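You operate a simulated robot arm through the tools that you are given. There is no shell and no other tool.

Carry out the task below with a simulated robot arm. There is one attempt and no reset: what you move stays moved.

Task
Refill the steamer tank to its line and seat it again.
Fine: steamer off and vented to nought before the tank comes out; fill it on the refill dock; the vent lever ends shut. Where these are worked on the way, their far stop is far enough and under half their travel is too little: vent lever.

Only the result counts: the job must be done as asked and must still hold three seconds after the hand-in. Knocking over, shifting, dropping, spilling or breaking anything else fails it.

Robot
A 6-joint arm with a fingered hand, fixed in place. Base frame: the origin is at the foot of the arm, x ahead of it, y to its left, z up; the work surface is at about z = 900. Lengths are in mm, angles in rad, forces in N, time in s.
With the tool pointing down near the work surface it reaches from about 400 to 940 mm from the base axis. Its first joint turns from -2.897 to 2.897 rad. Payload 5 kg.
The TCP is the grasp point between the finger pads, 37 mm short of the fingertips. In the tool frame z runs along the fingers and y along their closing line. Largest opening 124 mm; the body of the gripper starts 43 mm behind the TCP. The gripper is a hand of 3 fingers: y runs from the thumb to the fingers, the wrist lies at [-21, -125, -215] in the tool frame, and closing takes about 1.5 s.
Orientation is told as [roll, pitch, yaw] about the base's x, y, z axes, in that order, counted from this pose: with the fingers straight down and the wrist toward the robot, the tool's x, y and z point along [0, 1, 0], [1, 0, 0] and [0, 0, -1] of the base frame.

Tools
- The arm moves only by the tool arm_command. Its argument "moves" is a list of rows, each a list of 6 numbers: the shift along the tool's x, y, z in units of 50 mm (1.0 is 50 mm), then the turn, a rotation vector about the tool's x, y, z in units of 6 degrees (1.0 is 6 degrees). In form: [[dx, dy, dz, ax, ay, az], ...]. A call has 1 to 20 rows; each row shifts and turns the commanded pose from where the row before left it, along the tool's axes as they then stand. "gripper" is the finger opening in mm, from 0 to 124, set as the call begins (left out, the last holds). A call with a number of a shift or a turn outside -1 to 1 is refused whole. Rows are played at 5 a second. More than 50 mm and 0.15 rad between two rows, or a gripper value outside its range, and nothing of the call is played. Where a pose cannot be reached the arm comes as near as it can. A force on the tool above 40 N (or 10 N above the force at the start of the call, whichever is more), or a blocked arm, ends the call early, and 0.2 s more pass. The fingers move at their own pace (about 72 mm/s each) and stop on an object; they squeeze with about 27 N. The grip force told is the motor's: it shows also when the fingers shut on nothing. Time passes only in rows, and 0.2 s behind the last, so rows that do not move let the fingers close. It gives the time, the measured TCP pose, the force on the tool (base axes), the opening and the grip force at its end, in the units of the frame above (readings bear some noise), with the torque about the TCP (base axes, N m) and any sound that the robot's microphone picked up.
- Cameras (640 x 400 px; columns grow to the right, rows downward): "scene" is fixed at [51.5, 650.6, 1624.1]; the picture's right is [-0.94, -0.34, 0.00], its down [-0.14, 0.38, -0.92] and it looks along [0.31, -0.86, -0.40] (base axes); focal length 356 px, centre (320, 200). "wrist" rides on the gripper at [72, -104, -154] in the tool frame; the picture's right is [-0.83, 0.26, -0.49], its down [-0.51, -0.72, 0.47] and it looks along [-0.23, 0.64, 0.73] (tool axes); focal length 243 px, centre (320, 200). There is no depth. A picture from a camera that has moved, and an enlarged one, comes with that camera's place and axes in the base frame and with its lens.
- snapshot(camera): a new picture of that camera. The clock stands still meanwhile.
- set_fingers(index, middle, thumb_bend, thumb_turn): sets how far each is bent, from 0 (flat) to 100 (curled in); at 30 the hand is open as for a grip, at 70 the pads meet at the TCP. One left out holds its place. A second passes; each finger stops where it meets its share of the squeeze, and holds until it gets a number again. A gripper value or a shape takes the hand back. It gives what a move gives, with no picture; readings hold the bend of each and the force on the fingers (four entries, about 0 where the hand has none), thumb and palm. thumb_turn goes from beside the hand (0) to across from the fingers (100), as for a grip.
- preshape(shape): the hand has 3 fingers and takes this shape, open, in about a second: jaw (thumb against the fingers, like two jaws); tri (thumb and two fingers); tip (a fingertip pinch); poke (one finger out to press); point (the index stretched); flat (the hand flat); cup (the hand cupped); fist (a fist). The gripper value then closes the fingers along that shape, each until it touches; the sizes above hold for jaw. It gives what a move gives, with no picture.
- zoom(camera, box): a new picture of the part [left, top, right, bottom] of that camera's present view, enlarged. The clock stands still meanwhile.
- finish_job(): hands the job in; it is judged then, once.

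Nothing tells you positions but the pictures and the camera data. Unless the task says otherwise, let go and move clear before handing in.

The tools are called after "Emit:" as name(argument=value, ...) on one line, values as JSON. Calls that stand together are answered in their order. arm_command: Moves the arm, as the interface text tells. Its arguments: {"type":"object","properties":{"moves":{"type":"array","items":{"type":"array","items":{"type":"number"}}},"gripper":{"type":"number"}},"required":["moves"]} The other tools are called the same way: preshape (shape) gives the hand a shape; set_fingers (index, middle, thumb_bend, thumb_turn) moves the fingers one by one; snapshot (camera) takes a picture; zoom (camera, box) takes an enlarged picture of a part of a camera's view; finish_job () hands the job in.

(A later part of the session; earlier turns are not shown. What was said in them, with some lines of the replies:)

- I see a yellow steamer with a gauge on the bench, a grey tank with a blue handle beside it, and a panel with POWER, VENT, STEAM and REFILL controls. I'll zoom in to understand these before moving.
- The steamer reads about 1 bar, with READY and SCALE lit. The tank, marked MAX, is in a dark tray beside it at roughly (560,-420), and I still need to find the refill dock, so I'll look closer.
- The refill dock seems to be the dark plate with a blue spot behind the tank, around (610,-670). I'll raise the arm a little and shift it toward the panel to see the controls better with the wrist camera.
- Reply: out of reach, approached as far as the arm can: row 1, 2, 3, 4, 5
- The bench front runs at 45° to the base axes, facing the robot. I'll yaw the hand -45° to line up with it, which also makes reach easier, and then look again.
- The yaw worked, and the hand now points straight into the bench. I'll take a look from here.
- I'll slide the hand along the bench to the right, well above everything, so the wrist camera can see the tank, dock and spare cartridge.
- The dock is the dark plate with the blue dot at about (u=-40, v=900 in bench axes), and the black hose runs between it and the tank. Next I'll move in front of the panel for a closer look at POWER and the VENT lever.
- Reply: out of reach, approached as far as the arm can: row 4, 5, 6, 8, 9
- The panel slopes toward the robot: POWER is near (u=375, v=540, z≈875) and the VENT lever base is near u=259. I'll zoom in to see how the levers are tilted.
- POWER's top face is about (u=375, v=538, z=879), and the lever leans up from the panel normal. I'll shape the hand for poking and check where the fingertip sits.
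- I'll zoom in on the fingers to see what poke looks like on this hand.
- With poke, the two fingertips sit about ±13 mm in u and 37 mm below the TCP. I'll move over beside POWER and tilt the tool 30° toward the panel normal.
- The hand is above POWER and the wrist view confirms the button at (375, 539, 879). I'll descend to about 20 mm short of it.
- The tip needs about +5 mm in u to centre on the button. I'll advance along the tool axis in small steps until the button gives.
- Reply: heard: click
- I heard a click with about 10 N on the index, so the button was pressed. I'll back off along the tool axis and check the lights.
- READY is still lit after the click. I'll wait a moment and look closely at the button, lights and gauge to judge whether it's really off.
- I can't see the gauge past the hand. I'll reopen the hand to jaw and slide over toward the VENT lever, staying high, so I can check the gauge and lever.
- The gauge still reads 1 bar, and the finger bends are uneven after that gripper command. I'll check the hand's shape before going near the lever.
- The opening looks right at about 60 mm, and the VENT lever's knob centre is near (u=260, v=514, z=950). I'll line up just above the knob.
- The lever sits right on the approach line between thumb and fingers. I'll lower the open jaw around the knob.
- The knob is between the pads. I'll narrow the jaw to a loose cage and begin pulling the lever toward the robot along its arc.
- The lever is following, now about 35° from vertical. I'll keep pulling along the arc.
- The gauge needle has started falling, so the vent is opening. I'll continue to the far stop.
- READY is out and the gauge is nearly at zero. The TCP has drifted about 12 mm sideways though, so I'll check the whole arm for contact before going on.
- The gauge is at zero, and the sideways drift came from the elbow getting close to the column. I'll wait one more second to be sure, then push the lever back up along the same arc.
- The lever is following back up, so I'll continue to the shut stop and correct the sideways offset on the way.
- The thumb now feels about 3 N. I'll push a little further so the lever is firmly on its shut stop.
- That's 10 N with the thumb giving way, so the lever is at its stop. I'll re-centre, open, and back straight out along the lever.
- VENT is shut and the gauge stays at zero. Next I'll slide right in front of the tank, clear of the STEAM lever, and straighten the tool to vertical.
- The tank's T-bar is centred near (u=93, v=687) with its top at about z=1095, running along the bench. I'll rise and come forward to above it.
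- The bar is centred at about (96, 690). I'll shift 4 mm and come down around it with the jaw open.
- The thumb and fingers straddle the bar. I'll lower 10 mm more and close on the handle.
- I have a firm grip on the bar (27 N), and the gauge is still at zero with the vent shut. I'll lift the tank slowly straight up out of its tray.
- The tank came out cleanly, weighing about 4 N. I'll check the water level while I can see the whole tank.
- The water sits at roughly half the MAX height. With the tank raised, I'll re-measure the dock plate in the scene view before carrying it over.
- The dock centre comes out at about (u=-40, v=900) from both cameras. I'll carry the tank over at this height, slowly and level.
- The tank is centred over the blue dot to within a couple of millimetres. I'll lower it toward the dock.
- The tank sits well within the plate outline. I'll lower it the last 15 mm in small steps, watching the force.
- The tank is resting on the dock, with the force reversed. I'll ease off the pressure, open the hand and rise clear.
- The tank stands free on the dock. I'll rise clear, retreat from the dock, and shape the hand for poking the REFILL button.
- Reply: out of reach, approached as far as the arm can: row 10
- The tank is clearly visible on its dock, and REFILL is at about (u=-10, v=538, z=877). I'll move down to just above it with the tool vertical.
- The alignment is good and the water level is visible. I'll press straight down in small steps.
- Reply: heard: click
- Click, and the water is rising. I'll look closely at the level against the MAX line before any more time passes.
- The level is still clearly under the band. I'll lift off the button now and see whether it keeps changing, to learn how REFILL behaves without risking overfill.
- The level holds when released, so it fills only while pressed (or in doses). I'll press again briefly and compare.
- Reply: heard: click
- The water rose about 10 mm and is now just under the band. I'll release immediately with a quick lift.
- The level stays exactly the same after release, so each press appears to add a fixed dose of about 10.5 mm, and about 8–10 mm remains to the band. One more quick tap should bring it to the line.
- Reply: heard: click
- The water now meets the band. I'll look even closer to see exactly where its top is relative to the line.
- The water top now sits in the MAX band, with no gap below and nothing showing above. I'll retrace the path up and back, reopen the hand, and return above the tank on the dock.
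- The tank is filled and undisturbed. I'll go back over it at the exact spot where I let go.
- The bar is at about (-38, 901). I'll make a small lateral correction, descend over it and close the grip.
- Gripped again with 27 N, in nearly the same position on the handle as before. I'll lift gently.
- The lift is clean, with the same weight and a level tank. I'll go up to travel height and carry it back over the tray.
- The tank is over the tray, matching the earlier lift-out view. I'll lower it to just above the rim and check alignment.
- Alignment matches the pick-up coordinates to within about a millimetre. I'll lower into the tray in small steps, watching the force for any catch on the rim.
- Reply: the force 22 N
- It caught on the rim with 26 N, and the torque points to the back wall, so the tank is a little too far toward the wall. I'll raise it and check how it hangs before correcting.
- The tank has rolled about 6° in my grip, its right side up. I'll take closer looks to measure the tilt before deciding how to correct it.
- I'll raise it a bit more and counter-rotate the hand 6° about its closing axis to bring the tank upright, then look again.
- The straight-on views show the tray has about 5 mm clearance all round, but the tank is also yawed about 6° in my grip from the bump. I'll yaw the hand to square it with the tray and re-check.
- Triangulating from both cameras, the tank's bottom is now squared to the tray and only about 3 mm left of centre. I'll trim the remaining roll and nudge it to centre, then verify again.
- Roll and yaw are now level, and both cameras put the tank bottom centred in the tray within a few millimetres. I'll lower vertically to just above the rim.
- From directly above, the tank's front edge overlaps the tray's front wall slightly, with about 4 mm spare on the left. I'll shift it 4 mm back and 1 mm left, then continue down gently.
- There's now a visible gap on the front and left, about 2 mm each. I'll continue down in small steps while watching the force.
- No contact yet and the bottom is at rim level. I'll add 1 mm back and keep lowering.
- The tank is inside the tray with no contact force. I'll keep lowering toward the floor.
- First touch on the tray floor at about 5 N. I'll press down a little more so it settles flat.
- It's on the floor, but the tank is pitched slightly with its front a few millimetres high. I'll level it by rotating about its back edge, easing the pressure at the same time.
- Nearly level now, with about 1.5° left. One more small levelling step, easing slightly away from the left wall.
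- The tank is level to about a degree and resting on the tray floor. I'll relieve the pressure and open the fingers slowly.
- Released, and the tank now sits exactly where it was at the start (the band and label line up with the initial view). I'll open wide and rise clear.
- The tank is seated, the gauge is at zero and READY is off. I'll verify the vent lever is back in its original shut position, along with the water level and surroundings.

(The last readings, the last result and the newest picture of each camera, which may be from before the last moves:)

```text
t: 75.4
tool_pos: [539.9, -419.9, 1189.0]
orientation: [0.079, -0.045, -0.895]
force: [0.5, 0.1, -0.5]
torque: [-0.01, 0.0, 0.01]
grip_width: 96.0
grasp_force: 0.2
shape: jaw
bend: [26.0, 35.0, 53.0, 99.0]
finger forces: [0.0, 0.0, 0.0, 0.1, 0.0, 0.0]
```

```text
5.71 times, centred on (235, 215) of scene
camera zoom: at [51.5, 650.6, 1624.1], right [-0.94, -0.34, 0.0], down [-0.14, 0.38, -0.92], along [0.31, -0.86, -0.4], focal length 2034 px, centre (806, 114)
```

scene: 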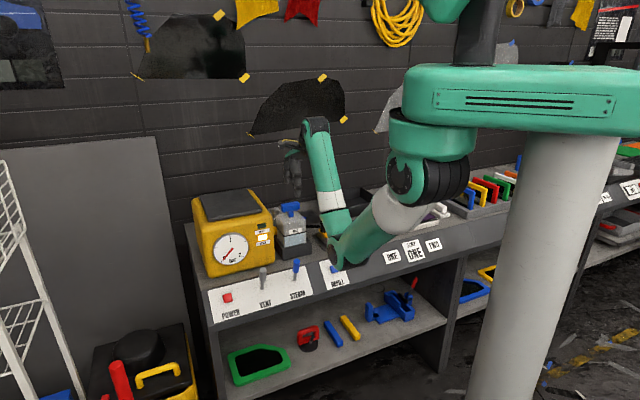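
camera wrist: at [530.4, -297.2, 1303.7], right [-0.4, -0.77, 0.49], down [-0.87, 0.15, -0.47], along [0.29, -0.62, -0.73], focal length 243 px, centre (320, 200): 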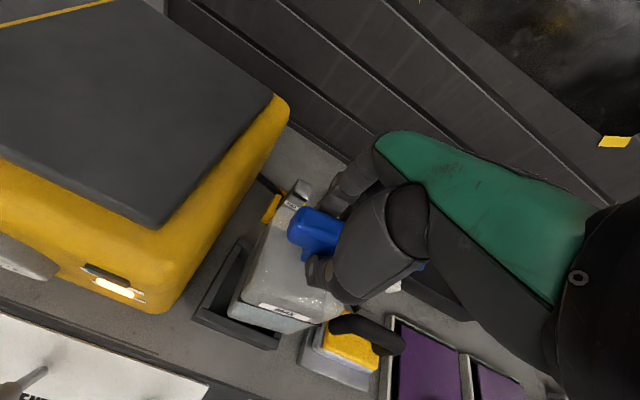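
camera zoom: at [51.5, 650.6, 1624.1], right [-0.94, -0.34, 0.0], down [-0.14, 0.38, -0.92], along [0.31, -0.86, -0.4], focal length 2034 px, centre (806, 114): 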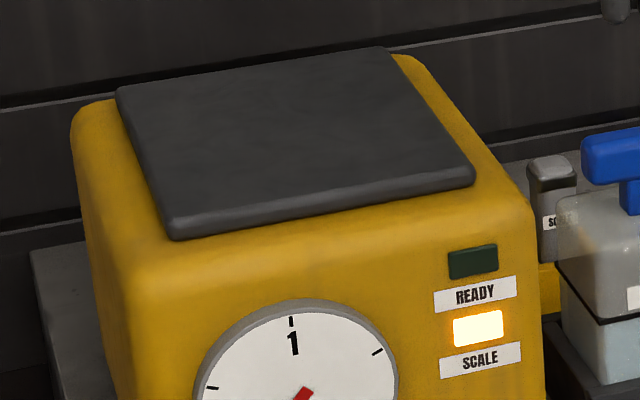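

Everything checks out: VENT is shut exactly as at the start, the gauge is at zero, READY is off, and the tank is seated with water at the MAX line. I'll move the hand well clear and take one last look.

Emit:
arm_command(moves=[[-0.75, 0, -0.12, 0, 0, 0], [-0.75, 0, -0.12, 0, 0, 0], [-0.75, 0, -0.12, 0, 0, 0], [-0.75, 0, -0.12, 0, 0, 0], [0, 0, 0, 0, 0, 0], [0, 0, 0, 0, 0, 0], [0, 0, 0, 0, 0, 0]])

Emit:
snapshot(camera="scene")

Emit:
snapshot(camera="wrist")

Emit:
zoom(camera="scene", box=[272, 205, 316, 250])

```text
t: 77.0
tool_pos: [423.1, -513.7, 1198.5]
orientation: [0.078, -0.046, -0.893]
force: [-0.2, 0.7, 0.1]
torque: [0.02, 0.0, -0.01]
grip_width: 95.7
grasp_force: 0.2
shape: jaw
bend: [27.0, 35.0, 53.0, 99.0]
finger forces: [0.0, 0.0, 0.0, 0.0, 0.0, 0.0]
```

```text
taken
```

scene: 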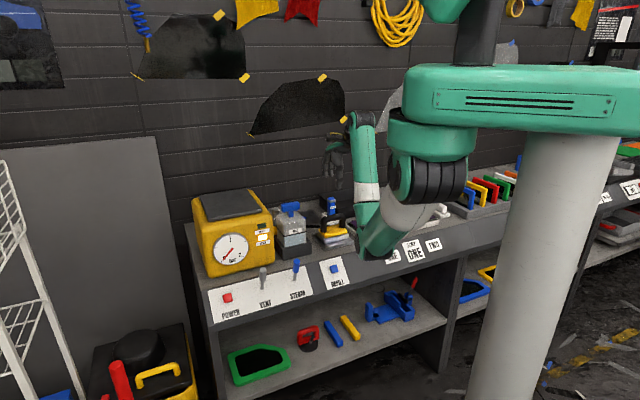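

```text
taken
camera wrist: at [400.3, -388.7, 1351.3], right [-0.52, -0.73, 0.44], down [-0.8, 0.25, -0.54], along [0.29, -0.64, -0.72], focal length 243 px, centre (320, 200)
```

wrist: 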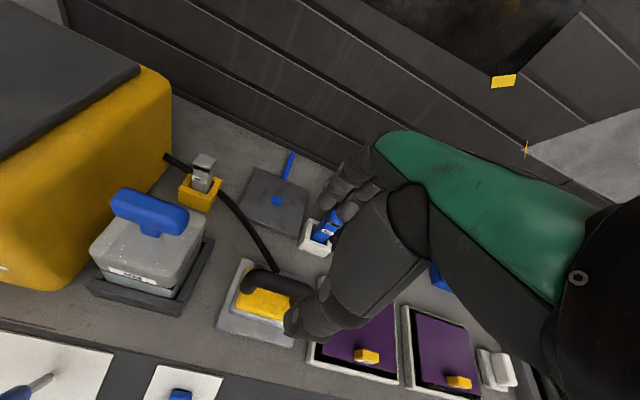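

```text
8.89 times, centred on (294, 228) of scene
camera zoom: at [51.5, 650.6, 1624.1], right [-0.94, -0.34, 0.0], down [-0.14, 0.38, -0.92], along [0.31, -0.86, -0.4], focal length 3164 px, centre (551, -44)
```

zoom: 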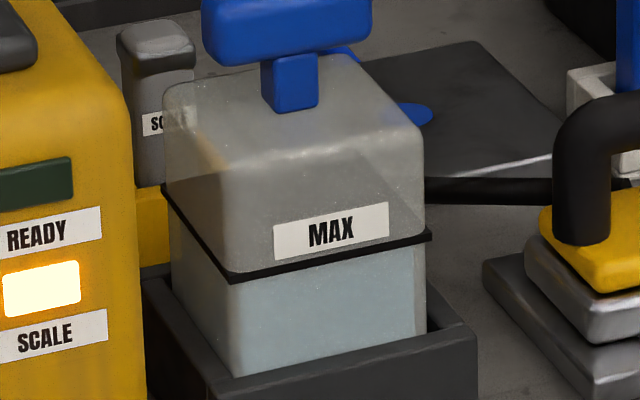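

The steamer is off with its gauge at zero, VENT is shut, and nothing else has been moved. The tank is back in its tray with the water at MAX and the hand is clear, so I'm handing in.

Emit:
finish_job()

```text
The job is handed in.
```

The steamer tank is filled to its MAX line and back in its tray, and the job is handed in.

- **Power and pressure:** I pressed POWER once and vented until the gauge read zero before lifting the tank. There is no power lamp. I judged the steamer off because the gauge stayed at zero for about 50 seconds after the vent was shut.
- **Vent lever:** I pulled it well past half its travel, until the pressure was gone. It then went back to its shut stop and looks the same as at the start.
- **Filling:** I filled the tank on the refill dock. Each press of REFILL added a fixed amount, and three presses brought the water into the MAX band. No gap shows below the band and no water shows above it.
- **Reseating:** On the first try the tank caught the tray rim and tilted about 6° in the grip. I saw no spill. I straightened it and lowered it again, and it now sits within about a millimetre or two of where it started.

Nothing else on the bench appears to have moved. The SCALE light was on at the start and is still on; I left the cartridge alone because the task didn't mention it.
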